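You operate a simulated robot arm through the tools that you are given. There is no shell and no other tool. Be economical: measure what you need, move in short steps, check, and stop when the job is done.

Carry out the task below with a simulated two-armed robot. There is one attempt and no reset: what you move stays moved.

## Task
Hold the grey board, brush its bubbles out and roll the seam shut.
Fine: Bubbles first, with the orange brush; then the green roller. Both go back where they lay. Drop and damage nothing, leave nothing switched on. Set down upright: orange smoothing brush.
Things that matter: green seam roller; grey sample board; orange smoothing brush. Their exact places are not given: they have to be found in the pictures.

Only the result counts: the job must be done as asked and must still hold three seconds after the hand-in. Knocking over, shifting, dropping, spilling or breaking anything else fails it.

## Robot
Two 7-joint arms with two-finger parallel grippers on one trunk, on a base that drives. Base frame: it is fixed to the floor where the robot stands at the start and does not move with it; the origin is under the middle of the robot, x ahead of it, y to its left, z up. Readings come in mm, rad, newtons and seconds.
The left shoulder is at the start at [70, 134, 1176], the right one opposite. With the tool pointing down near the work surface each hand reaches from about 100 to 620 mm from the robot's upright axis, wherever it stands, measured 20 degrees to its own side. Places, roughly: grey sample board (30x13x9 cm) [500, 500, 800]; orange smoothing brush (15x5x7 cm) [500, 200, 800]. Payload 1.57 kg a hand.
The TCP of each hand is the grasp point between the finger pads, 30 mm short of the fingertips. In the tool frame z runs along the fingers and y along their closing line. The gripper opens to 80 mm. The fingers are 17 mm wide and 12 mm thick; the gripper's body (40 by 82 mm) begins 80 mm behind the TCP.
Orientation is that of the tool frame in the base frame, as a unit quaternion [x, y, z, w]. With the fingers straight down and closing along the base's y, the tool's x points along the base's -x, its y along +y and its z along -z.

## Interface
- The arms move only by the tool apply_moves. It takes "left_series", "right_series" or both (then of equal length, played together; a hand with none holds still); each is a list of rows, each a list of 7 numbers: the shift along the tool's x, y, z in m, then the turn, a rotation vector about the tool's x, y, z in rad, then the gripper command, from -1 (shut) to 1 (fully open), values between in proportion. In form: [[tx, ty, tz, rx, ry, rz, hand], ...]. A call has 1 to 8 rows; each row shifts and turns the commanded pose from where the row before left it, along the tool's axes as they then stand. A row lasts 0.2 s, in which the tool goes at most 50 mm and 0.15 rad; a call with a longer step from one row to the next is refused whole, and so is a gripper value outside its range. A pose out of reach is approached as far as the arm can. The call stops where the force on the tool passes 40 N (or 10 N more than at its start, if that is more) or the arm is blocked; 0.2 s more then pass. The fingers move at their own pace (about 153 mm/s each) and stop on an object; they squeeze with about 36 N. The grip force told is the motor's: it shows also when the fingers shut on nothing. Time passes only in rows, and 0.2 s behind the last, so rows that do not move let the fingers close. The reply holds the time, the measured pose of the TCP, the force on the tool along the base axes, the opening and the grip force, in the units named above and with some noise, with the torque about the TCP (base axes, N m) and any sound that the robot's microphone picked up.
- Cameras (640 x 400 px; columns grow to the right, rows downward): "scene" is now at [123, 26.3, 1398]; the picture's right is [0.39, -0.92, 0.00], its down [-0.63, -0.27, -0.73] and it looks along [0.67, 0.28, -0.69] (base axes); focal length 289 px, centre (320, 200). "left" rides on the left gripper at [72, 7, -122] in its tool frame; the picture's right is [-0.09, 1.00, 0.00], its down [-0.84, -0.08, -0.54] and it looks along [-0.54, -0.05, 0.84] (tool axes); focal length 238 px, centre (320, 200). "right" rides on the right gripper at [72, -7, -122] in its tool frame; the picture's right is [0.09, 1.00, 0.00], its down [-0.84, 0.08, -0.54] and it looks along [-0.54, 0.05, 0.84] (tool axes); focal length 238 px, centre (320, 200).
- get_image(camera): a new picture of that camera. The clock stands still meanwhile.
- move_column(by): slides the trunk up (or, below 0, down) by that many mm; the arms and the scene camera ride with it, the base frame stays. It gives what a move gives, with no picture.
- steer(legs): drives the robot by 1 to 6 legs, each [ahead, left, turn to the left] in mm, mm and rad, along the robot's own axes; the way and the turn of a leg run together, so that a leg with both is an arc; at most 1500 mm and 3.142 rad a leg. The arms and the cameras ride along, it lands a little off, and it stops where it bumps. It gives what a move gives.
- head_to(pan, tilt): turns the head with the scene camera to pan (to the left, within 1.501 rad either way) and tilt (down, from -0.506 to 1.204), counted from straight ahead of the robot. It gives what a move gives.
- locate(camera, pixels): for up to 12 pixels [column, row] of the newest picture of that camera ("zoom" is the newest enlarged one), the place [x, y, z] in the base frame of the surface seen there, good to about 2 mm, but the place of the scene camera against the robot may be out by one fixed shift of up to 12 mm in any direction. The clock stands still meanwhile.
- enlarge(camera, box): a new picture of the part [left, top, right, bottom] of that camera's present view, enlarged. The clock stands still meanwhile.
- hand_in(): hands the job in; it is judged then, once.

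Work in short steps. Measure before you move; look again where a grasp or a placing could have gone wrong, and mend it. You have 80 turns and 62 pictures in all, those below and enlarged ones among them. Open the grippers and draw the arms clear of the work before you hand the job in, unless the task says otherwise; then end with one line.

The tools are called after "Emit:" by a JSON object that holds its "name" and its "arguments". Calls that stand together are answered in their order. apply_moves: Moves the arms, as the interface text tells. Its arguments: {"type":"object","properties":{"left_series":{"type":"array"},"right_series":{"type":"array"}},"required":[]} The other tools are called the same way: move_column (by) slides the trunk up or down; steer (legs) drives the base; head_to (pan, tilt) turns the head that bears the scene camera; get_image (camera) takes a picture; locate (camera, pixels) gives the place of the surface under pixels of a picture; enlarge (camera, box) takes an enlarged picture of a part of a camera's view; hand_in () hands the job in.

At the start:

```text
time_s: 0.0
left_eef_pos: [317.9, 447.0, 1138.8]
left_tcp_rot: [0.0, 1.0, 0.002, 0.001]
left_wrist_force: [-0.3, -0.6, 0.3]
left_torque: [-0.01, 0.01, -0.03]
left_gripper_width: 80.0
left_finger_force: 0.0
right_eef_pos: [389.7, 22.1, 1192.4]
right_tcp_rot: [0.0, 1.0, 0.0, 0.0]
right_wrist_force: [-0.7, -0.9, 0.4]
right_torque: [0.01, 0.03, 0.0]
right_gripper_width: 80.0
right_finger_force: 0.0
trunk travel left (down, up): [-750.0, 190.0]
robot x, y, heading: [1.1, 0.1, -0.004]
head pan, tilt: [0.398, 0.759]
```

scene: 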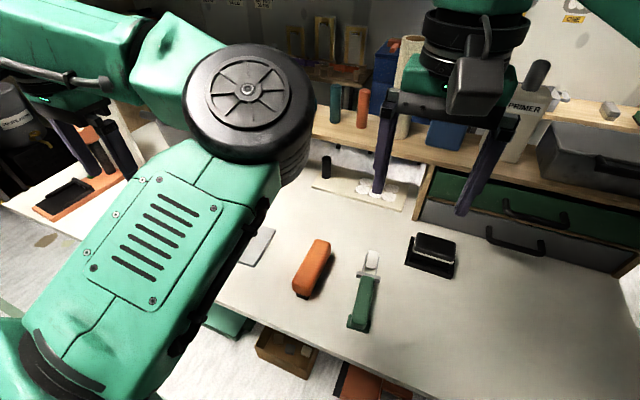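
right: 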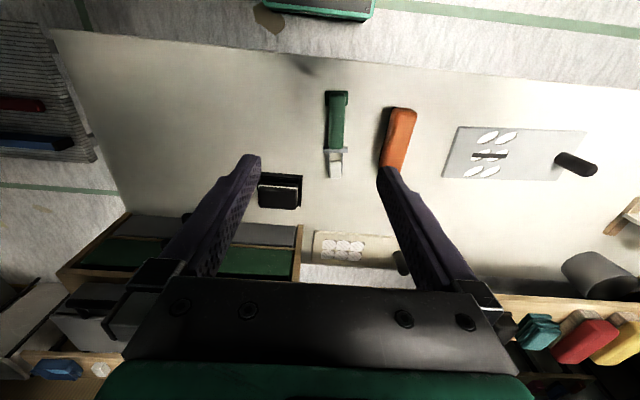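
left: 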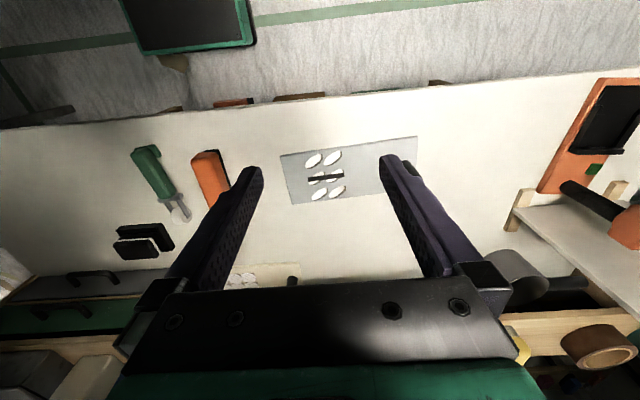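

The right camera shows the grey board near (515,155) with a dark handle at (575,163), the orange brush at (397,140) and the green roller at (336,130). I enlarge these and locate points.

Emit:
{"name": "enlarge", "arguments": {"camera": "right", "box": [300, 70, 620, 270]}}

Emit:
{"name": "enlarge", "arguments": {"camera": "left", "box": [100, 100, 440, 300]}}

Emit:
{"name": "locate", "arguments": {"camera": "right", "pixels": [[459, 127], [583, 131], [443, 176], [557, 180], [580, 163], [562, 158], [490, 156], [402, 112], [390, 165], [337, 96], [336, 140], [335, 168]]}}

```text
2.00 times, centred on (460, 170) of right
```

zoom: 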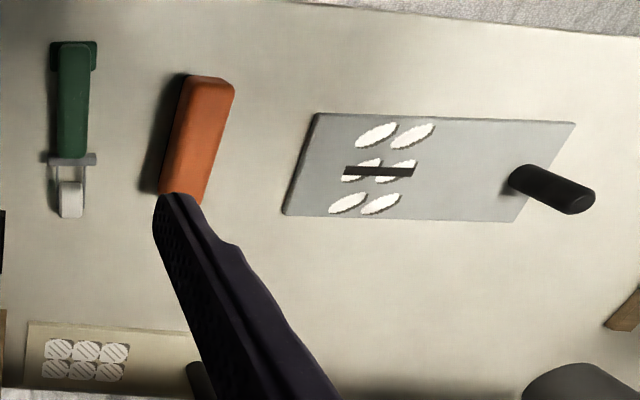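

```text
1.88 times, centred on (270, 200) of left
```

zoom: 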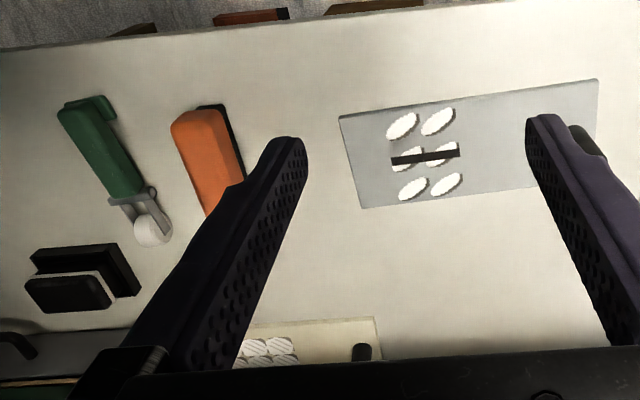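

```text
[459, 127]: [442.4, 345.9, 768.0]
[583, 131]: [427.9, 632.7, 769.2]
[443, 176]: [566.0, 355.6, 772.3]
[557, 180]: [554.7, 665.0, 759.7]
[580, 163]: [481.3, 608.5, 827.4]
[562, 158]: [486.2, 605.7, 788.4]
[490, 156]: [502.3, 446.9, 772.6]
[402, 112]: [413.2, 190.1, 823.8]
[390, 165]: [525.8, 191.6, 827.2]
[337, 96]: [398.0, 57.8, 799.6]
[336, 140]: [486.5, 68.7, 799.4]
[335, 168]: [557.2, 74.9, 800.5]
```

The handle stands near (484,607), about 780 mm from the robot's axis, so I must drive left. First I look at the floor and table edge for obstacles.

Emit:
{"name": "head_to", "arguments": {"pan": 0.9, "tilt": 1.0}}

Emit:
{"name": "get_image", "arguments": {"camera": "scene"}}

Emit:
{"name": "locate", "arguments": {"camera": "left", "pixels": [[50, 125], [300, 98], [500, 80], [230, 100], [400, 86], [150, 40], [240, 40], [170, 65], [10, 115], [545, 180], [640, 75], [520, 225]]}}

```text
time_s: 0.9
left_eef_pos: [317.9, 446.7, 1139.5]
left_tcp_rot: [0.0, 1.0, 0.002, 0.001]
left_wrist_force: [0.6, 1.0, -0.4]
left_torque: [0.01, -0.02, 0.0]
left_gripper_width: 80.0
left_finger_force: 0.0
right_eef_pos: [389.5, 23.2, 1193.0]
right_tcp_rot: [0.0, 1.0, 0.0, 0.0]
right_wrist_force: [0.0, 0.4, -0.4]
right_torque: [-0.02, -0.02, 0.02]
right_gripper_width: 80.2
right_finger_force: 0.1
trunk travel left (down, up): [-750.0, 190.0]
robot x, y, heading: [-1.2, -2.1, -0.003]
head pan, tilt: [0.901, 1.0]
```

```text
56 pictures are left
```

scene: 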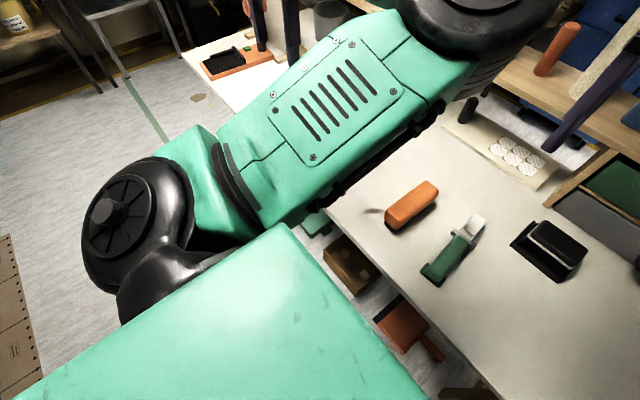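

```text
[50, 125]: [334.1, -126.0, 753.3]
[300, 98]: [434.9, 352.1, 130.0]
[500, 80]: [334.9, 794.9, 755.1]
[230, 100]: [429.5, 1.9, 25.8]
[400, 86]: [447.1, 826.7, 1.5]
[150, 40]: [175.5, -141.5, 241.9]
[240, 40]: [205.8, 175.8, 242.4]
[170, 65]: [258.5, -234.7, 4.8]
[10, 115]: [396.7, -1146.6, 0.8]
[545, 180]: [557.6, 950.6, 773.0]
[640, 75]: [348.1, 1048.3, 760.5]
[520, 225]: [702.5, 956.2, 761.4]
```

The table edge is at x≈334, floor boxes lie under the table (x>430), and the floor to the left looks free. I drive left 400 mm and look again.

Emit:
{"name": "steer", "arguments": {"legs": [[0, 400, 0]]}}

Emit:
{"name": "head_to", "arguments": {"pan": 0.0, "tilt": 0.8}}

Emit:
{"name": "get_image", "arguments": {"camera": "scene"}}

```text
time_s: 3.4
left_eef_pos: [315.7, 843.7, 1139.4]
left_tcp_rot: [-0.002, 1.0, 0.001, 0.001]
left_wrist_force: [-1.2, -1.0, 0.0]
left_torque: [0.01, -0.03, 0.0]
left_gripper_width: 80.3
left_finger_force: 0.0
right_eef_pos: [386.9, 419.8, 1192.3]
right_tcp_rot: [-0.002, 1.0, 0.001, 0.0]
right_wrist_force: [1.5, -0.4, -0.6]
right_torque: [0.02, 0.01, -0.01]
right_gripper_width: 80.0
right_finger_force: 0.0
trunk travel left (down, up): [-750.0, 190.0]
robot x, y, heading: [-3.1, 393.3, 0.002]
head pan, tilt: [0.901, 1.0]
```

```text
time_s: 4.6
left_eef_pos: [314.7, 843.8, 1140.1]
left_tcp_rot: [-0.002, 1.0, 0.0, 0.0]
left_wrist_force: [-0.1, 0.8, 0.0]
left_torque: [0.0, 0.01, -0.03]
left_gripper_width: 80.1
left_finger_force: 0.0
right_eef_pos: [387.5, 419.8, 1193.0]
right_tcp_rot: [-0.002, 1.0, 0.0, 0.0]
right_wrist_force: [-0.7, -0.2, 0.3]
right_torque: [0.0, 0.0, -0.01]
right_gripper_width: 80.3
right_finger_force: 0.1
trunk travel left (down, up): [-750.0, 190.0]
robot x, y, heading: [-1.2, 394.2, 0.004]
head pan, tilt: [0.0, 0.799]
```

```text
55 pictures are left
```

scene: 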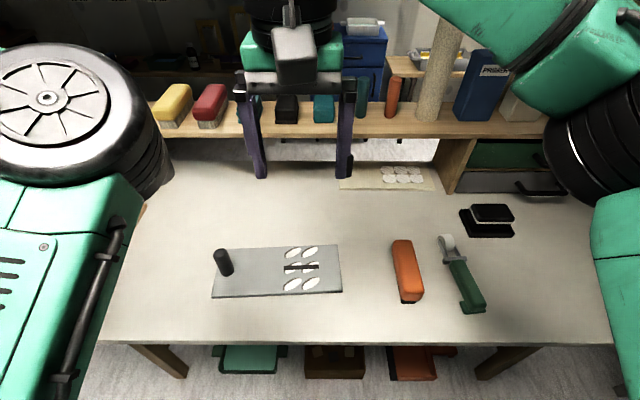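

Now the scene is clear. I enlarge the board and tools and measure them.

Emit:
{"name": "enlarge", "arguments": {"camera": "scene", "box": [200, 220, 360, 320]}}

Emit:
{"name": "locate", "arguments": {"camera": "zoom", "pixels": [[75, 120], [105, 200], [370, 133], [440, 130], [345, 190], [470, 188], [350, 260], [430, 250], [60, 305], [560, 290], [540, 105], [60, 160]]}}

Emit:
{"name": "enlarge", "arguments": {"camera": "scene", "box": [370, 220, 530, 320]}}

Emit:
{"name": "locate", "arguments": {"camera": "zoom", "pixels": [[125, 90], [150, 290], [95, 100], [215, 270], [150, 325], [310, 80], [295, 160], [330, 175], [370, 180], [370, 240], [400, 340], [430, 310]]}}

```text
4.00 times, centred on (280, 270) of scene
```

zoom: 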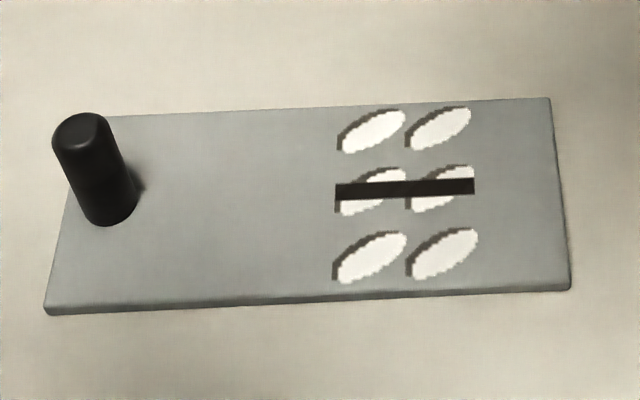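

```text
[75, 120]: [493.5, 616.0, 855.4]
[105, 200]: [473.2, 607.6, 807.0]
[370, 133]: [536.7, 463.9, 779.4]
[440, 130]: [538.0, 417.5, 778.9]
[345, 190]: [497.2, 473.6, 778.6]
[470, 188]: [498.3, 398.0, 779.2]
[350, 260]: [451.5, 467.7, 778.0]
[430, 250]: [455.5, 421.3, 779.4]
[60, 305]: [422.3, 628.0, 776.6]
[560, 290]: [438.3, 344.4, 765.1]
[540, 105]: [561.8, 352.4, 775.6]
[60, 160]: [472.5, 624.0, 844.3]
```

```text
4.00 times, centred on (450, 270) of scene
```

zoom: 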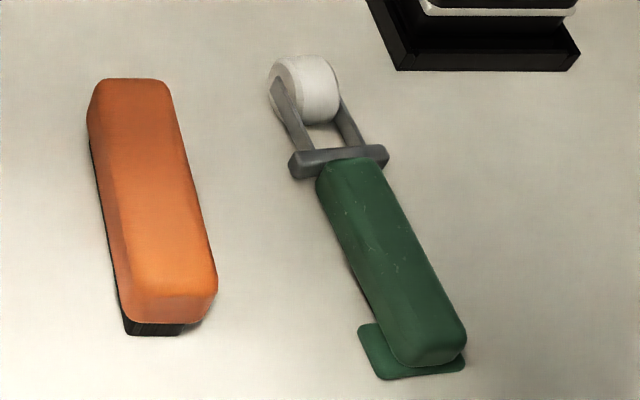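

```text
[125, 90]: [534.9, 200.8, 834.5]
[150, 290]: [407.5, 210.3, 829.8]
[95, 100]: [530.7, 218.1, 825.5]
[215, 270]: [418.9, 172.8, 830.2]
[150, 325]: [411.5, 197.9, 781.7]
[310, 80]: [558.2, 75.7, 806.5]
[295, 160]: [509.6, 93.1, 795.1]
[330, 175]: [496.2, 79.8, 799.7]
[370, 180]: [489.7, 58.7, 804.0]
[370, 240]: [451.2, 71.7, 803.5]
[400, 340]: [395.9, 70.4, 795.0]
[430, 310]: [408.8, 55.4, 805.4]
```

The board's post is near (480,607), top z≈848; the brush lies along x at (470,192) and the roller along x near y=70. I bring the left hand above the post.

Emit:
{"name": "apply_moves", "arguments": {"left_series": [[-0.0206, -0.0296, 0.0238, 0, 0, 0, 1], [-0.0206, -0.0296, 0.0238, 0, 0, 0, 1], [-0.0206, -0.0296, 0.0238, 0, 0, 0, 1], [-0.0206, -0.0296, 0.0238, 0, 0, 0, 1], [-0.0206, -0.0296, 0.0238, 0, 0, 0, 1], [-0.0206, -0.0296, 0.0238, 0, 0, 0, 1], [-0.0206, -0.0296, 0.0238, 0, 0, 0, 1], [-0.0206, -0.0296, 0.0238, 0, 0, 0, 1]]}}

Emit:
{"name": "get_image", "arguments": {"camera": "left"}}

Emit:
{"name": "get_image", "arguments": {"camera": "right"}}

```text
time_s: 6.4
left_eef_pos: [511.9, 666.7, 946.4]
left_tcp_rot: [-0.002, 1.0, 0.001, 0.001]
left_wrist_force: [1.1, -1.1, -0.1]
left_torque: [-0.01, -0.01, -0.02]
left_gripper_width: 79.9
left_finger_force: 0.1
left hand out of reach, approached as far as the arm can: row 3, 4, 5, 6
right_eef_pos: [388.8, 419.9, 1192.7]
right_tcp_rot: [-0.003, 1.0, 0.0, 0.0]
right_wrist_force: [1.0, 0.0, -0.2]
right_torque: [0.01, 0.03, 0.0]
right_gripper_width: 79.9
right_finger_force: 0.0
trunk travel left (down, up): [-750.0, 190.0]
robot x, y, heading: [-1.3, 394.0, 0.003]
head pan, tilt: [0.0, 0.799]
```

```text
52 pictures are left
```

left: 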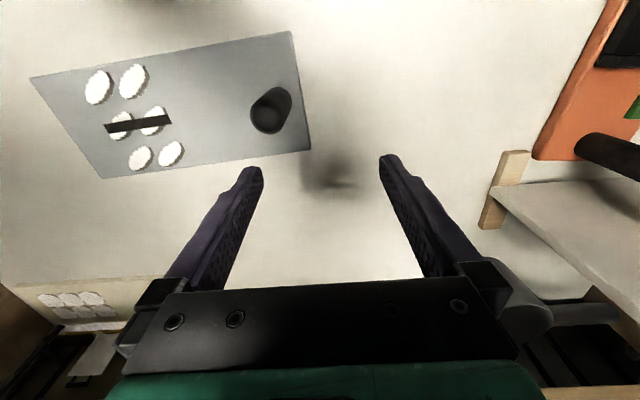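

```text
51 pictures are left
```

right: 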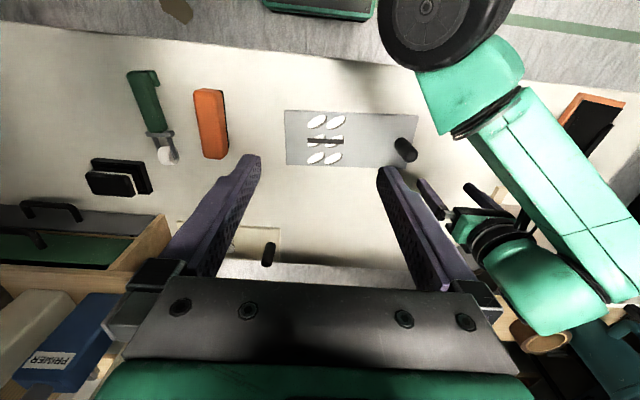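

The left hand drifted past the target, reported at (512,667,946); the post shows at (270,110) in the left picture. I locate it precisely.

Emit:
{"name": "locate", "arguments": {"camera": "left", "pixels": [[280, 97], [290, 105], [268, 120], [255, 112], [262, 130], [283, 130], [30, 78], [290, 32], [103, 178], [310, 150], [107, 128], [170, 119]]}}

Emit:
{"name": "locate", "arguments": {"camera": "right", "pixels": [[208, 92], [213, 152], [200, 120], [224, 120], [228, 150], [145, 75], [150, 120], [168, 138], [165, 155], [286, 112], [286, 163], [341, 140]]}}

```text
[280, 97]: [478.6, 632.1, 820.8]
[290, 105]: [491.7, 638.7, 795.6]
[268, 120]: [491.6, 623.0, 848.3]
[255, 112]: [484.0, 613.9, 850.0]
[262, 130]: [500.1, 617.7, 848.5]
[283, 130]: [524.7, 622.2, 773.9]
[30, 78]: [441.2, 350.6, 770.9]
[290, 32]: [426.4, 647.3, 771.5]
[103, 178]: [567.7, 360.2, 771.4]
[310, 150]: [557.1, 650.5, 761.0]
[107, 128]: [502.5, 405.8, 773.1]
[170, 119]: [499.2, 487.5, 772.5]
```

```text
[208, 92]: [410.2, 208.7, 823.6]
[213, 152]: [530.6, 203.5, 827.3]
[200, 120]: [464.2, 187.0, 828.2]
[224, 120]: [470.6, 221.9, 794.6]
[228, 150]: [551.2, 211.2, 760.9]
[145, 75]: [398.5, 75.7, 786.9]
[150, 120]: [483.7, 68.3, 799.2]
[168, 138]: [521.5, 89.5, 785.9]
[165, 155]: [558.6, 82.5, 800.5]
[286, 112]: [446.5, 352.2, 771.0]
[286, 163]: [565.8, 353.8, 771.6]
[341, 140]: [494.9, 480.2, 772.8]
```

I enlarge the post to find its top centre.

Emit:
{"name": "enlarge", "arguments": {"camera": "left", "box": [220, 60, 340, 160]}}

Emit:
{"name": "locate", "arguments": {"camera": "zoom", "pixels": [[175, 270], [260, 260], [215, 220], [220, 300], [190, 340], [280, 320], [200, 380], [270, 375], [340, 180], [345, 350]]}}

```text
4.00 times, centred on (280, 110) of left
```

zoom: 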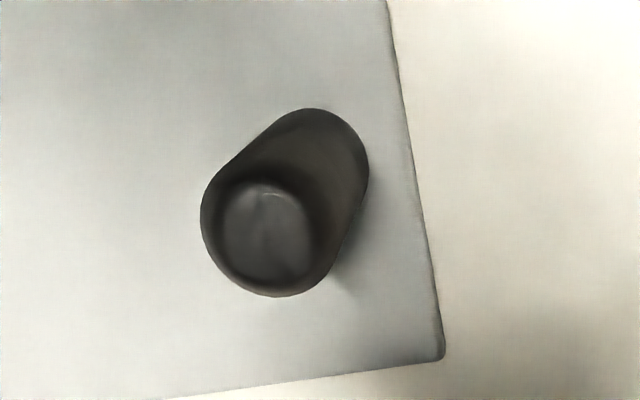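

```text
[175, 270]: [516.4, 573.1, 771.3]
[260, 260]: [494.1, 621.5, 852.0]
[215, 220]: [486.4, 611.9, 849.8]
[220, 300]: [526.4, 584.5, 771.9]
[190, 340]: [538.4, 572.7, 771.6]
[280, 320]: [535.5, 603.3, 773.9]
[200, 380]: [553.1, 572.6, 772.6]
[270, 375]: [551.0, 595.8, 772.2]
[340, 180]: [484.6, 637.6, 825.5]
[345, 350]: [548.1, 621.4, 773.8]
```

The post's axis is at about (489,622), top z 850. I shift the left hand over it by (-23,-45) at this height and check.

Emit:
{"name": "apply_moves", "arguments": {"left_series": [[0.0115, -0.0225, 0, 0, 0, 0, 1], [0.0115, -0.0225, 0, 0, 0, 0, 1], [0, 0, 0, 0, 0, 0, 1]]}}

```text
time_s: 7.2
left_eef_pos: [508.8, 637.9, 931.4]
left_tcp_rot: [-0.004, 1.0, 0.003, 0.003]
left_wrist_force: [0.0, -0.1, -0.1]
left_torque: [0.02, -0.01, 0.01]
left_gripper_width: 80.2
left_finger_force: 0.1
left hand out of reach, approached as far as the arm can: row 1, 2
right_eef_pos: [387.8, 421.0, 1192.6]
right_tcp_rot: [-0.002, 1.0, 0.0, 0.001]
right_wrist_force: [0.1, -0.2, 0.3]
right_torque: [0.0, -0.02, -0.02]
right_gripper_width: 80.0
right_finger_force: 0.1
trunk travel left (down, up): [-750.0, 190.0]
robot x, y, heading: [-4.3, 395.8, 0.007]
head pan, tilt: [0.0, 0.799]
```

The arm reports reach trouble, now at (509,638,931). I try smaller steps toward (489,622), going up slightly.

Emit:
{"name": "apply_moves", "arguments": {"left_series": [[0.01, -0.005, 0, 0, 0, 0, 1], [0.01, -0.005, 0, 0, 0, 0, 1], [0, -0.005, 0, 0, 0, 0, 1], [0, 0, 0, 0, 0, 0, 1]]}}

```text
time_s: 8.2
left_eef_pos: [504.2, 634.0, 923.1]
left_tcp_rot: [-0.009, 1.0, 0.006, 0.007]
left_wrist_force: [0.0, -0.1, 0.4]
left_torque: [0.06, 0.0, 0.01]
left_gripper_width: 80.0
left_finger_force: 0.1
left hand out of reach, approached as far as the arm can: row 1, 2
right_eef_pos: [387.8, 420.7, 1192.6]
right_tcp_rot: [-0.002, 1.0, 0.0, 0.0]
right_wrist_force: [0.3, -0.2, -0.5]
right_torque: [-0.01, -0.02, 0.01]
right_gripper_width: 80.0
right_finger_force: 0.1
trunk travel left (down, up): [-750.0, 190.0]
robot x, y, heading: [-1.0, 399.5, 0.003]
head pan, tilt: [0.0, 0.799]
```

Something limits the arm; I look at the scene picture to see its posture.

Emit:
{"name": "get_image", "arguments": {"camera": "scene"}}

```text
49 pictures are left
```

scene: 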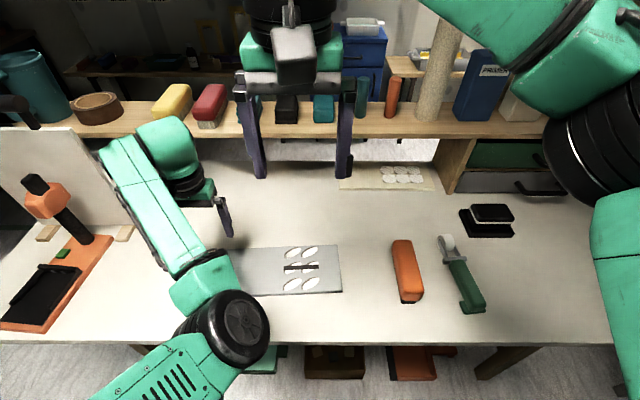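

The left elbow has folded inward and low, which is likely the limit. I raise and retract the left hand to let the arm reconfigure.

Emit:
{"name": "apply_moves", "arguments": {"left_series": [[0.01, 0, -0.04, 0, 0, 0, 1], [0.01, 0, -0.04, 0, 0, 0, 1], [0.01, 0, -0.04, 0, 0, 0, 1], [0.01, 0, -0.04, 0, 0, 0, 1], [0.01, 0, -0.04, 0, 0, 0, 1], [0, 0, 0, 0, 0, 0, 1]]}}

Emit:
{"name": "get_image", "arguments": {"camera": "scene"}}

```text
time_s: 9.6
left_eef_pos: [534.6, 672.7, 1086.7]
left_tcp_rot: [-0.002, 1.0, 0.0, 0.0]
left_wrist_force: [0.0, -0.2, 0.0]
left_torque: [0.04, 0.0, 0.01]
left_gripper_width: 80.1
left_finger_force: 0.1
left hand out of reach, approached as far as the arm can: row 1, 2, 3, 4, 5
right_eef_pos: [389.0, 420.7, 1192.8]
right_tcp_rot: [-0.003, 1.0, 0.0, 0.0]
right_wrist_force: [0.7, 0.2, 0.7]
right_torque: [-0.05, -0.01, -0.03]
right_gripper_width: 80.0
right_finger_force: 0.0
trunk travel left (down, up): [-750.0, 190.0]
robot x, y, heading: [-0.2, 392.9, 0.008]
head pan, tilt: [0.0, 0.799]
```

```text
48 pictures are left
```

scene: 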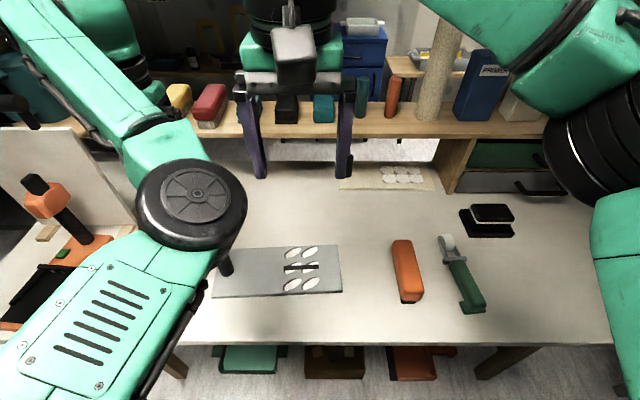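

I test whether the commanded pose differs from the measured one with rows that do not move.

Emit:
{"name": "apply_moves", "arguments": {"left_series": [[0, 0, 0, 0, 0, 0, 1], [0, 0, 0, 0, 0, 0, 1], [0, 0, 0, 0, 0, 0, 1], [0, 0, 0, 0, 0, 0, 1]]}}

```text
time_s: 10.6
left_eef_pos: [533.9, 673.7, 1087.3]
left_tcp_rot: [-0.002, 1.0, 0.001, 0.0]
left_wrist_force: [0.5, -0.3, 0.5]
left_torque: [0.01, 0.02, 0.01]
left_gripper_width: 80.1
left_finger_force: 0.0
right_eef_pos: [388.2, 420.1, 1192.3]
right_tcp_rot: [-0.003, 1.0, 0.0, 0.0]
right_wrist_force: [-0.5, -0.2, 0.7]
right_torque: [0.01, 0.01, -0.03]
right_gripper_width: 80.0
right_finger_force: 0.0
trunk travel left (down, up): [-750.0, 190.0]
robot x, y, heading: [-4.9, 394.8, 0.009]
head pan, tilt: [0.0, 0.799]
```

The command is clipped to where the arm stands. I test whether yawing the hand (round post, free yaw) frees the limit, moving back 60 mm and right 40 mm at the same time.

Emit:
{"name": "apply_moves", "arguments": {"left_series": [[0, 0, 0, 0, 0, -0.15, 1], [0, 0, 0, 0, 0, -0.15, 1], [0, 0, 0, 0, 0, -0.15, 1], [0, 0, 0, 0, 0, -0.15, 1], [0.03, 0, 0, 0, 0, 0, 1], [0.03, 0, 0, 0, 0, 0, 1], [0.03, 0, 0, 0, 0, 0, 1], [0, 0, 0, 0, 0, 0, 1]]}}

```text
time_s: 12.4
left_eef_pos: [532.2, 674.9, 1089.5]
left_tcp_rot: [-0.298, 0.955, 0.001, 0.0]
left_wrist_force: [0.4, 0.0, -0.2]
left_torque: [0.03, 0.01, 0.02]
left_gripper_width: 80.2
left_finger_force: 0.1
left hand out of reach, approached as far as the arm can: row 5, 6, 7
right_eef_pos: [388.7, 419.9, 1191.7]
right_tcp_rot: [-0.002, 1.0, 0.0, 0.0]
right_wrist_force: [-0.6, -0.4, 0.4]
right_torque: [0.0, 0.01, -0.01]
right_gripper_width: 80.0
right_finger_force: 0.1
trunk travel left (down, up): [-750.0, 190.0]
robot x, y, heading: [-2.4, 398.1, 0.012]
head pan, tilt: [0.0, 0.799]
```

Yaw does not matter; the inward elbow limits it. I back the robot off to have free space and try to flip the elbow by extending the left arm forward and to the right.

Emit:
{"name": "steer", "arguments": {"legs": [[-250, 0, 0]]}}

Emit:
{"name": "apply_moves", "arguments": {"left_series": [[-0.02, -0.03, 0, 0, 0, 0.15, 1], [-0.02, -0.03, 0, 0, 0, 0.15, 1], [-0.02, -0.03, 0, 0, 0, 0.15, 1], [-0.02, -0.03, 0, 0, 0, 0.15, 1], [-0.03, -0.03, 0, 0, 0, 0, 1], [-0.03, -0.03, 0, 0, 0, 0, 1], [0, -0.04, 0, 0, 0, 0, 1], [0, -0.04, 0, 0, 0, 0, 1]]}}

Emit:
{"name": "get_image", "arguments": {"camera": "scene"}}

```text
time_s: 14.2
left_eef_pos: [286.5, 676.0, 1088.2]
left_tcp_rot: [-0.298, 0.955, 0.002, 0.001]
left_wrist_force: [0.4, -0.1, 0.4]
left_torque: [-0.02, 0.01, -0.02]
left_gripper_width: 79.7
left_finger_force: 0.0
right_eef_pos: [142.3, 418.9, 1192.7]
right_tcp_rot: [-0.004, 1.0, 0.0, -0.001]
right_wrist_force: [1.0, -1.0, 0.8]
right_torque: [-0.04, -0.03, -0.05]
right_gripper_width: 79.8
right_finger_force: 0.0
trunk travel left (down, up): [-750.0, 190.0]
robot x, y, heading: [-249.0, 391.5, 0.007]
head pan, tilt: [0.0, 0.799]
```

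```text
time_s: 16.0
left_eef_pos: [349.8, 507.1, 1090.2]
left_tcp_rot: [-0.003, 1.0, 0.001, 0.003]
left_wrist_force: [0.0, -1.0, 0.2]
left_torque: [-0.01, 0.01, -0.01]
left_gripper_width: 80.1
left_finger_force: 0.0
left hand out of reach, approached as far as the arm can: row 3, 4, 5, 6, 7, 8
right_eef_pos: [141.4, 417.1, 1194.4]
right_tcp_rot: [-0.003, 1.0, 0.0, 0.001]
right_wrist_force: [-0.1, 0.0, 0.0]
right_torque: [-0.02, -0.03, 0.01]
right_gripper_width: 79.8
right_finger_force: 0.0
trunk travel left (down, up): [-750.0, 190.0]
robot x, y, heading: [-246.1, 395.0, 0.006]
head pan, tilt: [0.0, 0.799]
```

```text
47 pictures are left
```

scene: 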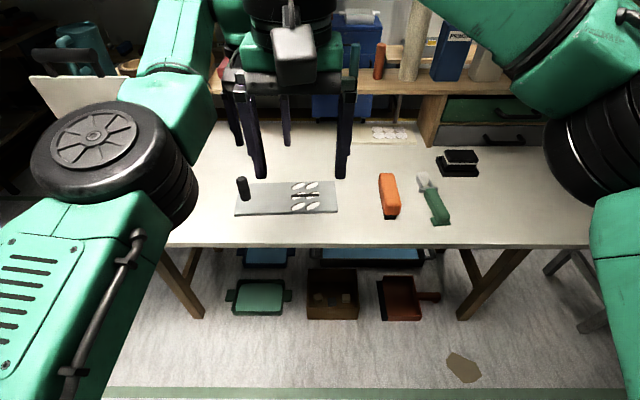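

The elbow is now outward (disc at (110,160)). I draw the left hand back to a nearer pose and check that it tracks.

Emit:
{"name": "apply_moves", "arguments": {"left_series": [[0.03, 0.01, 0, 0, 0, 0, 1], [0.03, 0.01, 0, 0, 0, 0, 1], [0.03, 0.01, 0, 0, 0, 0, 1], [0.02, 0.03, 0, 0, 0, 0, 1], [0, 0.03, 0, 0, 0, 0, 1], [0, 0, 0, 0, 0, 0, 1]]}}

```text
time_s: 17.4
left_eef_pos: [334.3, 567.3, 1090.3]
left_tcp_rot: [-0.002, 1.0, 0.001, 0.001]
left_wrist_force: [0.0, -0.4, 0.5]
left_torque: [0.02, 0.0, 0.03]
left_gripper_width: 79.9
left_finger_force: 0.0
left hand out of reach, approached as far as the arm can: row 1, 2, 3, 4
right_eef_pos: [141.2, 419.0, 1193.6]
right_tcp_rot: [-0.003, 1.0, 0.001, 0.0]
right_wrist_force: [-0.2, -0.2, -0.5]
right_torque: [0.0, 0.0, -0.03]
right_gripper_width: 80.0
right_finger_force: 0.0
trunk travel left (down, up): [-750.0, 190.0]
robot x, y, heading: [-245.2, 394.4, 0.004]
head pan, tilt: [0.0, 0.799]
```

Still limited when retracting. I look at the arm's posture with the head turned left.

Emit:
{"name": "head_to", "arguments": {"pan": 0.7, "tilt": 0.5}}

Emit:
{"name": "get_image", "arguments": {"camera": "scene"}}

Emit:
{"name": "locate", "arguments": {"camera": "scene", "pixels": [[320, 200], [240, 200], [160, 200], [320, 280], [240, 280], [320, 340], [400, 120], [400, 160], [400, 200], [320, 120], [200, 340], [400, 250]]}}

```text
time_s: 18.5
left_eef_pos: [335.6, 568.3, 1090.3]
left_tcp_rot: [-0.003, 1.0, 0.001, 0.0]
left_wrist_force: [0.6, -0.2, -0.3]
left_torque: [0.0, -0.01, -0.05]
left_gripper_width: 79.9
left_finger_force: 0.1
right_eef_pos: [140.3, 419.9, 1192.1]
right_tcp_rot: [-0.004, 1.0, -0.001, 0.0]
right_wrist_force: [0.4, 0.4, -0.2]
right_torque: [0.01, 0.0, -0.02]
right_gripper_width: 80.1
right_finger_force: 0.1
trunk travel left (down, up): [-750.0, 190.0]
robot x, y, heading: [-247.7, 391.6, 0.01]
head pan, tilt: [0.7, 0.499]
```

```text
46 pictures are left
```

scene: 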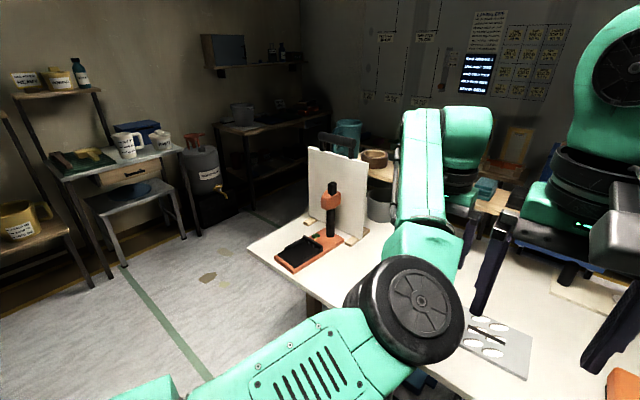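

```text
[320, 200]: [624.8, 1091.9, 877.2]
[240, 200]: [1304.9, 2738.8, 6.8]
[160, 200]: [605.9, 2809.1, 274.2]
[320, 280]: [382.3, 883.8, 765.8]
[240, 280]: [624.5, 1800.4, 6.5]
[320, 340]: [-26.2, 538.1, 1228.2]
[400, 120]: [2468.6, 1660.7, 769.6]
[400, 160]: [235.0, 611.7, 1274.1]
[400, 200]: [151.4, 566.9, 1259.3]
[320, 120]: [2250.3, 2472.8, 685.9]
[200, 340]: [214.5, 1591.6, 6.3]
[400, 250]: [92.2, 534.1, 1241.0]
```

The left arm stretches level with the shoulder. I lower the hand to z≈880 here (clear of the board) and then try retracting.

Emit:
{"name": "apply_moves", "arguments": {"left_series": [[0, 0, 0.04, 0, 0, 0, 1], [0, 0, 0.04, 0, 0, 0, 1], [0, 0, 0.04, 0, 0, 0, 1], [0, 0, 0.04, 0, 0, 0, 1], [0, 0, 0.04, 0, 0, 0, 1], [0.03, 0, 0, 0, 0, 0, 1], [0.03, 0, 0, 0, 0, 0, 1], [0.03, 0, 0, 0, 0, 0, 1]]}}

Emit:
{"name": "get_image", "arguments": {"camera": "scene"}}

```text
time_s: 20.5
left_eef_pos: [252.1, 602.0, 901.2]
left_tcp_rot: [-0.026, 0.999, 0.026, 0.015]
left_wrist_force: [-0.3, 0.4, 0.4]
left_torque: [0.03, -0.04, 0.04]
left_gripper_width: 80.1
left_finger_force: 0.1
right_eef_pos: [142.4, 419.0, 1192.7]
right_tcp_rot: [-0.004, 1.0, 0.0, 0.0]
right_wrist_force: [0.1, 0.3, -0.2]
right_torque: [-0.02, 0.0, -0.01]
right_gripper_width: 79.9
right_finger_force: 0.1
trunk travel left (down, up): [-750.0, 190.0]
robot x, y, heading: [-248.7, 395.6, 0.01]
head pan, tilt: [0.7, 0.499]
stopped in row 8 (left hand): the arm was blocked; the commanded pose is now the measured one
```

```text
45 pictures are left
```

scene: 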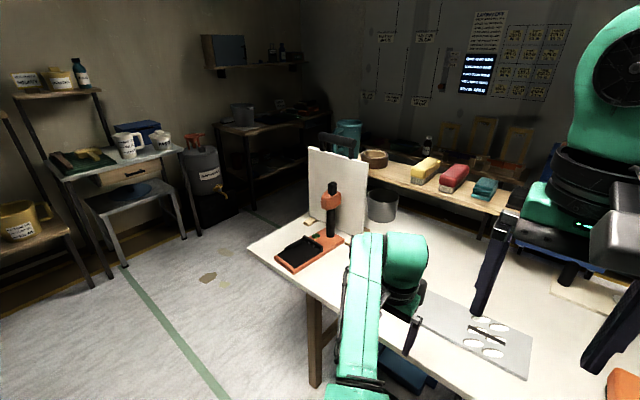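

The arm reported blocked at (252,602,901). I measure where forearm and elbow are relative to the table edge.

Emit:
{"name": "locate", "arguments": {"camera": "scene", "pixels": [[365, 245], [362, 300], [358, 350], [355, 390], [405, 250], [412, 335], [340, 395], [405, 285]]}}

Emit:
{"name": "head_to", "arguments": {"pan": 0.5, "tilt": 1.15}}

Emit:
{"name": "get_image", "arguments": {"camera": "scene"}}

```text
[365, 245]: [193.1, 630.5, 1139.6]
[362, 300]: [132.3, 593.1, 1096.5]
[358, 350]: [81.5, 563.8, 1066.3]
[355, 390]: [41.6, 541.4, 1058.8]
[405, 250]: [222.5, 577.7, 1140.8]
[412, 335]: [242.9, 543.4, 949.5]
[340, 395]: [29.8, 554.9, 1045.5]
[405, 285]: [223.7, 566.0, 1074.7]
```

```text
time_s: 21.5
left_eef_pos: [252.2, 601.9, 898.9]
left_tcp_rot: [-0.027, 0.999, 0.027, 0.015]
left_wrist_force: [-0.2, -1.3, 0.4]
left_torque: [-0.03, 0.02, 0.01]
left_gripper_width: 80.0
left_finger_force: 0.0
right_eef_pos: [140.0, 420.6, 1193.6]
right_tcp_rot: [-0.004, 1.0, 0.0, 0.0]
right_wrist_force: [0.6, -0.2, -0.2]
right_torque: [-0.02, -0.01, 0.01]
right_gripper_width: 80.2
right_finger_force: 0.1
trunk travel left (down, up): [-750.0, 190.0]
robot x, y, heading: [-249.0, 397.6, 0.009]
head pan, tilt: [0.499, 1.15]
```

```text
44 pictures are left
```

scene: 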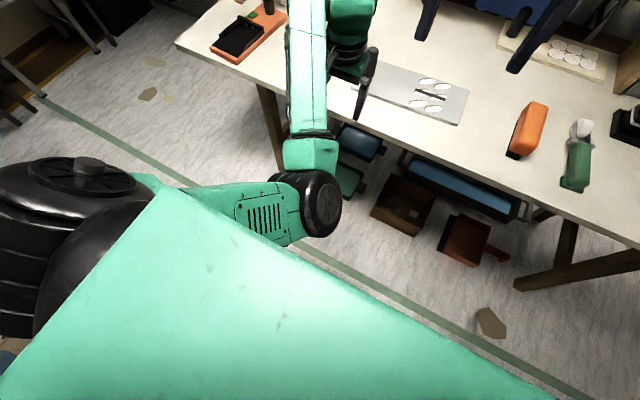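

The elbow sits inward against the trunk. I move the right arm out to its side, and tilt the left hand (fingers swinging to -y about its wrist) so the forearm must come round from the left.

Emit:
{"name": "apply_moves", "arguments": {"left_series": [[0, -0.03, 0, 0.15, 0, 0, 1], [0, -0.03, 0, 0.15, 0, 0, 1], [0, -0.03, 0, 0.15, 0, 0, 1], [0, -0.03, 0, 0.15, 0, 0, 1], [0, -0.03, 0, 0.15, 0, 0, 1], [0, -0.03, 0, 0.15, 0, 0, 1], [0, -0.03, 0, 0.15, 0, 0, 1], [0, -0.03, 0, 0.15, 0, 0, 1]], "right_series": [[0, -0.04, 0, 0, 0, 0, 1], [0, -0.04, 0, 0, 0, 0, 1], [0, -0.04, 0, 0, 0, 0, 1], [0, -0.04, 0, 0, 0, 0, 1], [0, -0.04, 0, 0, 0, 0, 1], [0, -0.04, 0, 0, 0, 0, 1], [0, -0.04, 0, 0, 0, 0, 1], [0, 0, 0, 0, 0, 0, 1]]}}

Emit:
{"name": "get_image", "arguments": {"camera": "scene"}}

```text
time_s: 23.3
left_eef_pos: [329.8, 437.8, 988.0]
left_tcp_rot: [-0.01, 0.837, -0.546, 0.025]
left_wrist_force: [0.0, -0.6, -0.3]
left_torque: [0.0, -0.05, 0.02]
left_gripper_width: 79.9
left_finger_force: 0.0
left hand out of reach, approached as far as the arm can: row 2, 3, 4, 5, 6, 7, 8
right_eef_pos: [145.1, 140.5, 1192.3]
right_tcp_rot: [-0.003, 1.0, -0.001, 0.0]
right_wrist_force: [0.6, 0.7, 0.1]
right_torque: [-0.03, 0.02, 0.01]
right_gripper_width: 80.0
right_finger_force: 0.0
trunk travel left (down, up): [-750.0, 190.0]
robot x, y, heading: [-247.5, 395.0, 0.01]
head pan, tilt: [0.499, 1.15]
```

```text
43 pictures are left
```

scene: 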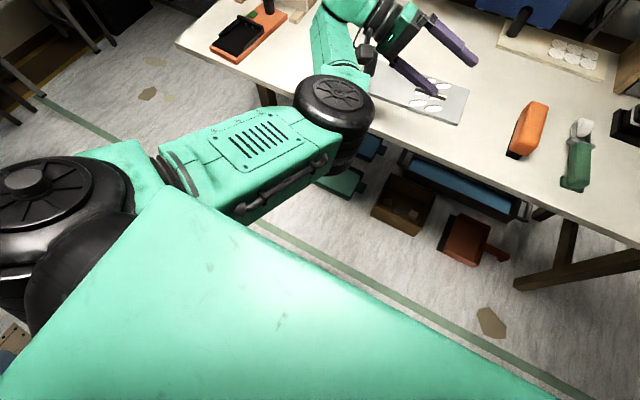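

I measure the arm's current joints' places.

Emit:
{"name": "locate", "arguments": {"camera": "scene", "pixels": [[335, 90], [270, 130], [200, 160], [330, 45], [345, 10], [400, 30], [60, 180]]}}

```text
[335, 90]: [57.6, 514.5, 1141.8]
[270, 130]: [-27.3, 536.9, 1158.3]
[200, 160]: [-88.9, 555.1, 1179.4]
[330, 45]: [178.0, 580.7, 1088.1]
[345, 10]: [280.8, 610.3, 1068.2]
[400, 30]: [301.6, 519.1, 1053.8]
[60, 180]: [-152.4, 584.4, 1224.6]
```

The elbow still bends inward. I swing the tilted hand further clockwise about its wrist while drawing it right, to force the forearm over.

Emit:
{"name": "apply_moves", "arguments": {"left_series": [[0.027, -0.01, 0.025, 0, 0.137, 0.06, 1], [0.027, -0.01, 0.025, 0, 0.137, 0.06, 1], [0.027, -0.01, 0.025, 0, 0.137, 0.06, 1], [0.027, -0.01, 0.025, 0, 0.137, 0.06, 1], [0.027, -0.01, 0.025, 0, 0.137, 0.06, 1], [0.027, 0, 0, 0, 0.137, 0.06, 1]]}}

Emit:
{"name": "get_image", "arguments": {"camera": "scene"}}

```text
time_s: 24.7
left_eef_pos: [185.7, 324.5, 957.4]
left_tcp_rot: [0.353, 0.767, -0.49, -0.215]
left_wrist_force: [-0.2, -0.4, -0.3]
left_torque: [-0.04, 0.01, 0.01]
left_gripper_width: 80.0
left_finger_force: 0.2
left hand out of reach, approached as far as the arm can: row 1, 2, 3, 4, 5
right_eef_pos: [145.1, 141.5, 1193.4]
right_tcp_rot: [-0.004, 1.0, -0.001, 0.0]
right_wrist_force: [0.3, 0.3, 0.6]
right_torque: [-0.06, -0.01, 0.0]
right_gripper_width: 79.8
right_finger_force: 0.0
trunk travel left (down, up): [-750.0, 190.0]
robot x, y, heading: [-248.1, 393.6, 0.008]
head pan, tilt: [0.499, 1.15]
```

```text
42 pictures are left
```

scene: 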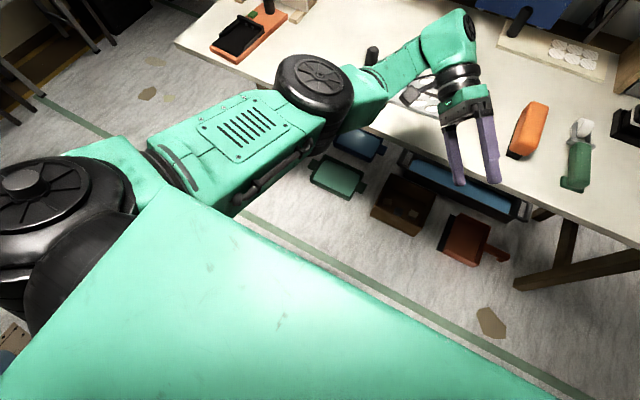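

The elbow is now outward. I pull the hand back 120 mm and then start untwisting about the wrist.

Emit:
{"name": "apply_moves", "arguments": {"left_series": [[0.026, -0.013, 0.027, 0, 0, 0, 1], [0.026, -0.013, 0.027, 0, 0, 0, 1], [0.026, -0.013, 0.027, 0, 0, 0, 1], [-0.027, 0, 0, 0, -0.137, -0.06, 1], [-0.027, 0, 0, 0, -0.137, -0.06, 1], [-0.027, 0, 0, 0, -0.137, -0.06, 1], [-0.027, 0, 0, 0, -0.137, -0.06, 1], [-0.027, 0, 0, 0, -0.137, -0.06, 1]]}}

Emit:
{"name": "get_image", "arguments": {"camera": "scene"}}

```text
time_s: 26.5
left_eef_pos: [287.2, 222.5, 933.1]
left_tcp_rot: [0.05, 0.838, -0.543, -0.016]
left_wrist_force: [-0.5, 0.2, -0.1]
left_torque: [-0.06, 0.01, 0.02]
left_gripper_width: 80.2
left_finger_force: 0.0
left hand out of reach, approached as far as the arm can: row 1, 2, 3, 4, 5, 8
right_eef_pos: [144.2, 139.3, 1194.2]
right_tcp_rot: [-0.004, 1.0, 0.0, 0.0]
right_wrist_force: [0.1, 0.4, 0.5]
right_torque: [0.01, -0.02, -0.03]
right_gripper_width: 79.9
right_finger_force: 0.1
trunk travel left (down, up): [-750.0, 190.0]
robot x, y, heading: [-246.0, 393.3, 0.005]
head pan, tilt: [0.499, 1.15]
```

```text
41 pictures are left
```

scene: 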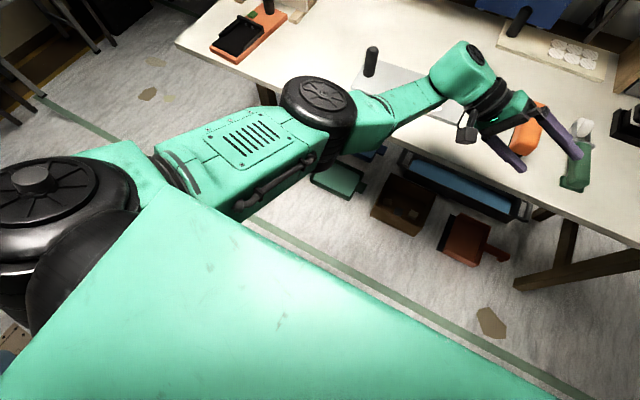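

The left arm still resists retraction. I look at the right arm, which works well, to learn the good posture.

Emit:
{"name": "head_to", "arguments": {"pan": -0.7, "tilt": 0.8}}

Emit:
{"name": "get_image", "arguments": {"camera": "scene"}}

Emit:
{"name": "locate", "arguments": {"camera": "scene", "pixels": [[320, 200], [400, 200], [480, 200], [400, 280], [480, 280], [480, 340], [320, 120], [400, 120], [320, 60], [560, 280], [320, 340], [240, 120]]}}

```text
time_s: 27.9
left_eef_pos: [288.3, 222.5, 933.3]
left_tcp_rot: [0.051, 0.838, -0.543, -0.016]
left_wrist_force: [-0.3, 0.3, -0.3]
left_torque: [0.03, -0.02, 0.0]
left_gripper_width: 79.9
left_finger_force: 0.0
right_eef_pos: [144.2, 140.4, 1194.1]
right_tcp_rot: [-0.004, 1.0, 0.001, 0.0]
right_wrist_force: [-0.7, 0.5, -0.6]
right_torque: [-0.02, 0.03, -0.01]
right_gripper_width: 79.9
right_finger_force: 0.1
trunk travel left (down, up): [-750.0, 190.0]
robot x, y, heading: [-247.9, 392.9, 0.002]
head pan, tilt: [-0.7, 0.799]
```

```text
40 pictures are left
```

scene: 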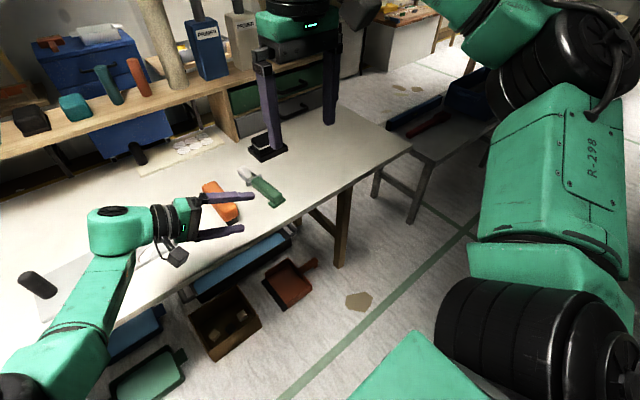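

```text
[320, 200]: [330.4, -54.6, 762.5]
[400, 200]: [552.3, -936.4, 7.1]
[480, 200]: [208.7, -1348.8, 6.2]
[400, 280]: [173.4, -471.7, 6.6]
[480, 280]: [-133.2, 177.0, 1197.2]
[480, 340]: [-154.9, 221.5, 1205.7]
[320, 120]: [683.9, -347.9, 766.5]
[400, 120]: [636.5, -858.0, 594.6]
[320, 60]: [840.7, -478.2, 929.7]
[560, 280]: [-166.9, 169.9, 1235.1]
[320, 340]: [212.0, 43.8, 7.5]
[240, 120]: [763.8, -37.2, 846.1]
```

The right arm works with its elbow raised: upper arm up, forearm down. I will force the same on the left: first bring the fingers back down, then pitch them back toward the robot.

Emit:
{"name": "apply_moves", "arguments": {"left_series": [[0, 0.03, 0, -0.15, 0, 0, 1], [0, 0.03, 0, -0.15, 0, 0, 1], [0, 0.03, 0, -0.15, 0, 0, 1], [0, 0.03, 0, -0.15, 0, 0, 1], [0, 0.03, 0, -0.15, 0, 0, 1], [0, 0.03, 0, -0.15, 0, 0, 1], [0, 0.03, 0, -0.15, 0, 0, 1], [0, 0, 0, 0, 0, 0, 1]]}}

Emit:
{"name": "apply_moves", "arguments": {"left_series": [[0.03, 0.01, -0.005, 0, 0.15, 0, 1], [0.03, 0.01, -0.005, 0, 0.15, 0, 1], [0.03, 0.01, -0.005, 0, 0.15, 0, 1], [0.03, 0.01, -0.005, 0, 0.15, 0, 1], [0.03, 0.01, -0.005, 0, 0.15, 0, 1], [0.03, 0.01, -0.005, 0, 0.15, 0, 1], [0.03, 0.01, -0.005, 0, 0.15, 0, 1], [0, 0, 0, 0, 0, 0, 1]]}}

Emit:
{"name": "head_to", "arguments": {"pan": 0.5, "tilt": 0.9}}

Emit:
{"name": "get_image", "arguments": {"camera": "scene"}}

```text
time_s: 29.7
left_eef_pos: [316.6, 373.7, 817.0]
left_tcp_rot: [0.052, 0.993, -0.103, 0.012]
left_wrist_force: [0.2, 0.8, 1.0]
left_torque: [-0.02, 0.02, 0.0]
left_gripper_width: 80.0
left_finger_force: 0.1
left hand out of reach, approached as far as the arm can: row 4, 5, 6, 7
right_eef_pos: [143.8, 139.8, 1193.7]
right_tcp_rot: [-0.003, 1.0, 0.0, -0.001]
right_wrist_force: [1.0, 0.4, -0.2]
right_torque: [0.03, -0.01, 0.0]
right_gripper_width: 80.0
right_finger_force: 0.0
trunk travel left (down, up): [-750.0, 190.0]
robot x, y, heading: [-247.4, 391.5, 0.007]
head pan, tilt: [-0.7, 0.799]
```

```text
time_s: 31.5
left_eef_pos: [137.1, 491.7, 921.9]
left_tcp_rot: [0.083, 0.868, -0.043, -0.489]
left_wrist_force: [-0.8, -0.5, 0.6]
left_torque: [0.0, 0.0, -0.02]
left_gripper_width: 80.1
left_finger_force: 0.1
left hand out of reach, approached as far as the arm can: row 1, 7
right_eef_pos: [143.0, 138.7, 1192.5]
right_tcp_rot: [-0.003, 1.0, 0.001, -0.001]
right_wrist_force: [-0.4, -0.4, -1.3]
right_torque: [0.0, -0.01, -0.01]
right_gripper_width: 80.1
right_finger_force: 0.1
trunk travel left (down, up): [-750.0, 190.0]
robot x, y, heading: [-250.7, 391.2, 0.011]
head pan, tilt: [-0.7, 0.799]
```

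```text
time_s: 32.9
left_eef_pos: [138.0, 492.7, 923.1]
left_tcp_rot: [0.083, 0.868, -0.043, -0.488]
left_wrist_force: [-0.3, -0.8, 0.2]
left_torque: [-0.01, 0.04, -0.01]
left_gripper_width: 80.0
left_finger_force: 0.0
right_eef_pos: [144.7, 141.1, 1192.5]
right_tcp_rot: [-0.005, 1.0, 0.0, 0.0]
right_wrist_force: [0.1, 0.1, -0.2]
right_torque: [0.0, 0.02, -0.01]
right_gripper_width: 80.0
right_finger_force: 0.1
trunk travel left (down, up): [-750.0, 190.0]
robot x, y, heading: [-250.0, 394.2, 0.007]
head pan, tilt: [0.499, 0.901]
```

```text
39 pictures are left
```

scene: 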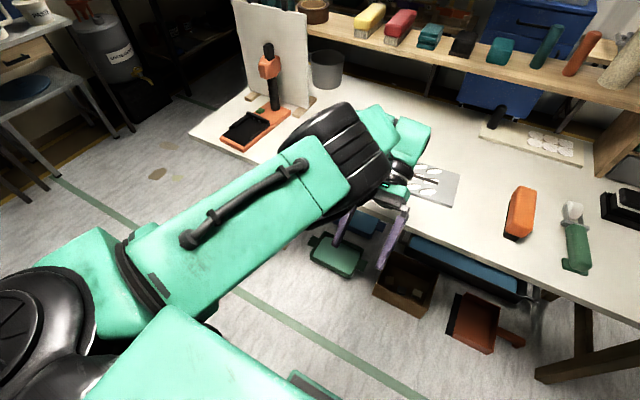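

The elbow now points up. I unpitch the hand about the fingertips so the wrist comes back, raising the elbow.

Emit:
{"name": "apply_moves", "arguments": {"left_series": [[0, 0, 0, 0, -0.15, 0, 1], [0, 0, 0, 0, -0.15, 0, 1], [0, 0, 0, 0, -0.15, 0, 1], [0, 0, 0, 0, -0.15, 0, 1], [0, 0, 0, 0, -0.15, 0, 1], [0, 0, 0, 0, -0.15, 0, 1], [0, 0, 0, 0, -0.12, 0, 1], [0, 0, -0.03, 0, 0, 0, 1]]}}

Emit:
{"name": "get_image", "arguments": {"camera": "scene"}}

```text
time_s: 34.7
left_eef_pos: [261.2, 580.7, 934.2]
left_tcp_rot: [0.051, 0.996, -0.079, -0.002]
left_wrist_force: [-0.4, -0.4, 0.3]
left_torque: [0.02, -0.01, -0.02]
left_gripper_width: 80.0
left_finger_force: 0.0
left hand out of reach, approached as far as the arm can: row 1, 2, 3, 4, 5, 6, 7
right_eef_pos: [143.2, 139.9, 1194.1]
right_tcp_rot: [-0.003, 1.0, 0.0, 0.0]
right_wrist_force: [-0.9, -0.4, -0.2]
right_torque: [-0.01, 0.06, -0.01]
right_gripper_width: 79.9
right_finger_force: 0.2
trunk travel left (down, up): [-750.0, 190.0]
robot x, y, heading: [-248.3, 393.7, 0.007]
head pan, tilt: [0.499, 0.901]
```

```text
38 pictures are left
```

scene: 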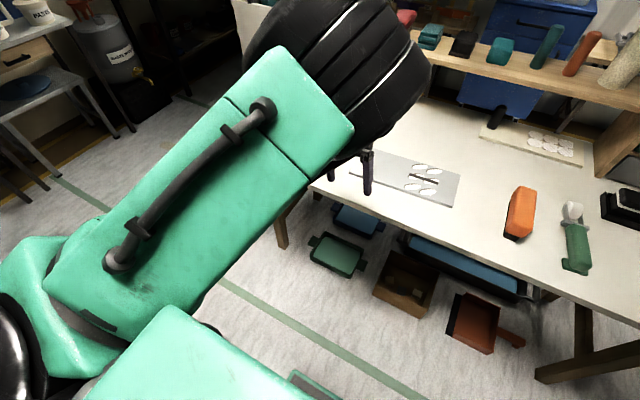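

The elbow is up as on the right arm. I square the hand (residual tilt 0.16, yaw 0.1) and test retraction.

Emit:
{"name": "apply_moves", "arguments": {"left_series": [[0.03, 0, 0, -0.08, 0, -0.05, 1], [0.03, 0, 0, -0.077, 0, -0.05, 1], [0, 0, 0, 0, 0, 0, 1]]}}

```text
time_s: 35.5
left_eef_pos: [233.0, 628.2, 935.1]
left_tcp_rot: [0.001, 1.0, 0.0, -0.004]
left_wrist_force: [-1.0, 0.2, -0.8]
left_torque: [0.03, 0.01, -0.03]
left_gripper_width: 80.1
left_finger_force: 0.0
left hand out of reach, approached as far as the arm can: row 1, 2
right_eef_pos: [144.6, 140.9, 1193.6]
right_tcp_rot: [-0.004, 1.0, 0.0, 0.0]
right_wrist_force: [-0.1, 0.6, -0.3]
right_torque: [0.0, -0.01, -0.01]
right_gripper_width: 80.0
right_finger_force: 0.2
trunk travel left (down, up): [-750.0, 190.0]
robot x, y, heading: [-245.4, 395.6, 0.01]
head pan, tilt: [0.499, 0.901]
```

The hand is at robot-relative (481,233), nearly exactly what the post needs. I drive forward 253 mm and then check over the post.

Emit:
{"name": "steer", "arguments": {"legs": [[253, 0, 0]]}}

Emit:
{"name": "get_image", "arguments": {"camera": "left"}}

Emit:
{"name": "locate", "arguments": {"camera": "left", "pixels": [[320, 160], [310, 150], [330, 150], [320, 140], [320, 170]]}}

```text
time_s: 37.4
left_eef_pos: [486.8, 631.2, 934.5]
left_tcp_rot: [0.0, 1.0, -0.001, -0.004]
left_wrist_force: [0.0, -0.1, 0.1]
left_torque: [-0.01, 0.0, 0.02]
left_gripper_width: 79.9
left_finger_force: 0.0
right_eef_pos: [398.5, 143.4, 1194.2]
right_tcp_rot: [-0.004, 1.0, 0.0, 0.0]
right_wrist_force: [0.6, 0.4, -0.4]
right_torque: [0.0, -0.03, -0.01]
right_gripper_width: 79.9
right_finger_force: 0.0
trunk travel left (down, up): [-750.0, 190.0]
robot x, y, heading: [8.9, 394.9, 0.006]
head pan, tilt: [0.499, 0.901]
```

```text
37 pictures are left
```

left: 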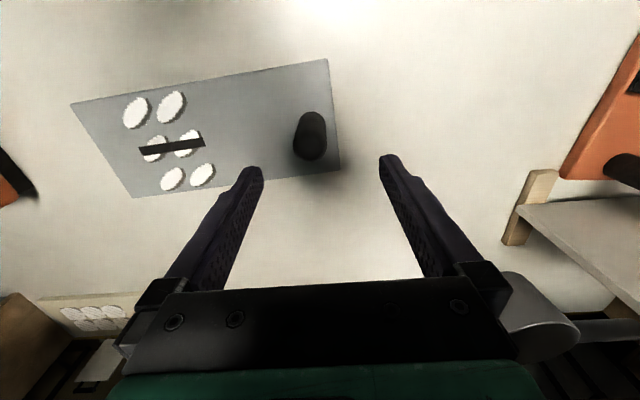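

```text
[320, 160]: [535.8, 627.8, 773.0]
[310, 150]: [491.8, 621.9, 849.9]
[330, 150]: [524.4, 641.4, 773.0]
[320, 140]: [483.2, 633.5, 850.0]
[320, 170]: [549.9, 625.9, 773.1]
```

The post top centre is at (488,622), hand at (487,631,934). I descend to z≈828 with the small sideways correction.

Emit:
{"name": "apply_moves", "arguments": {"left_series": [[0, -0.009, 0.01, 0, 0, 0, 1], [0, 0, 0.02, 0, 0, 0, 1], [0, 0, 0.02, 0, 0, 0, 1], [0, 0, 0.02, 0, 0, 0, 1], [0, 0, 0.02, 0, 0, 0, 1], [0, 0, 0.017, 0, 0, 0, 1], [0, 0, 0, 0, 0, 0, 1]]}}

```text
time_s: 39.0
left_eef_pos: [490.8, 628.9, 829.3]
left_tcp_rot: [0.0, 1.0, -0.001, -0.003]
left_wrist_force: [-0.2, 0.2, 0.1]
left_torque: [0.04, 0.02, -0.02]
left_gripper_width: 79.9
left_finger_force: 0.0
left hand out of reach, approached as far as the arm can: row 1
right_eef_pos: [399.4, 141.9, 1193.2]
right_tcp_rot: [-0.005, 1.0, 0.0, -0.001]
right_wrist_force: [0.5, -0.1, 1.3]
right_torque: [-0.01, 0.01, -0.02]
right_gripper_width: 79.8
right_finger_force: 0.0
trunk travel left (down, up): [-750.0, 190.0]
robot x, y, heading: [5.0, 399.1, 0.011]
head pan, tilt: [0.499, 0.901]
```

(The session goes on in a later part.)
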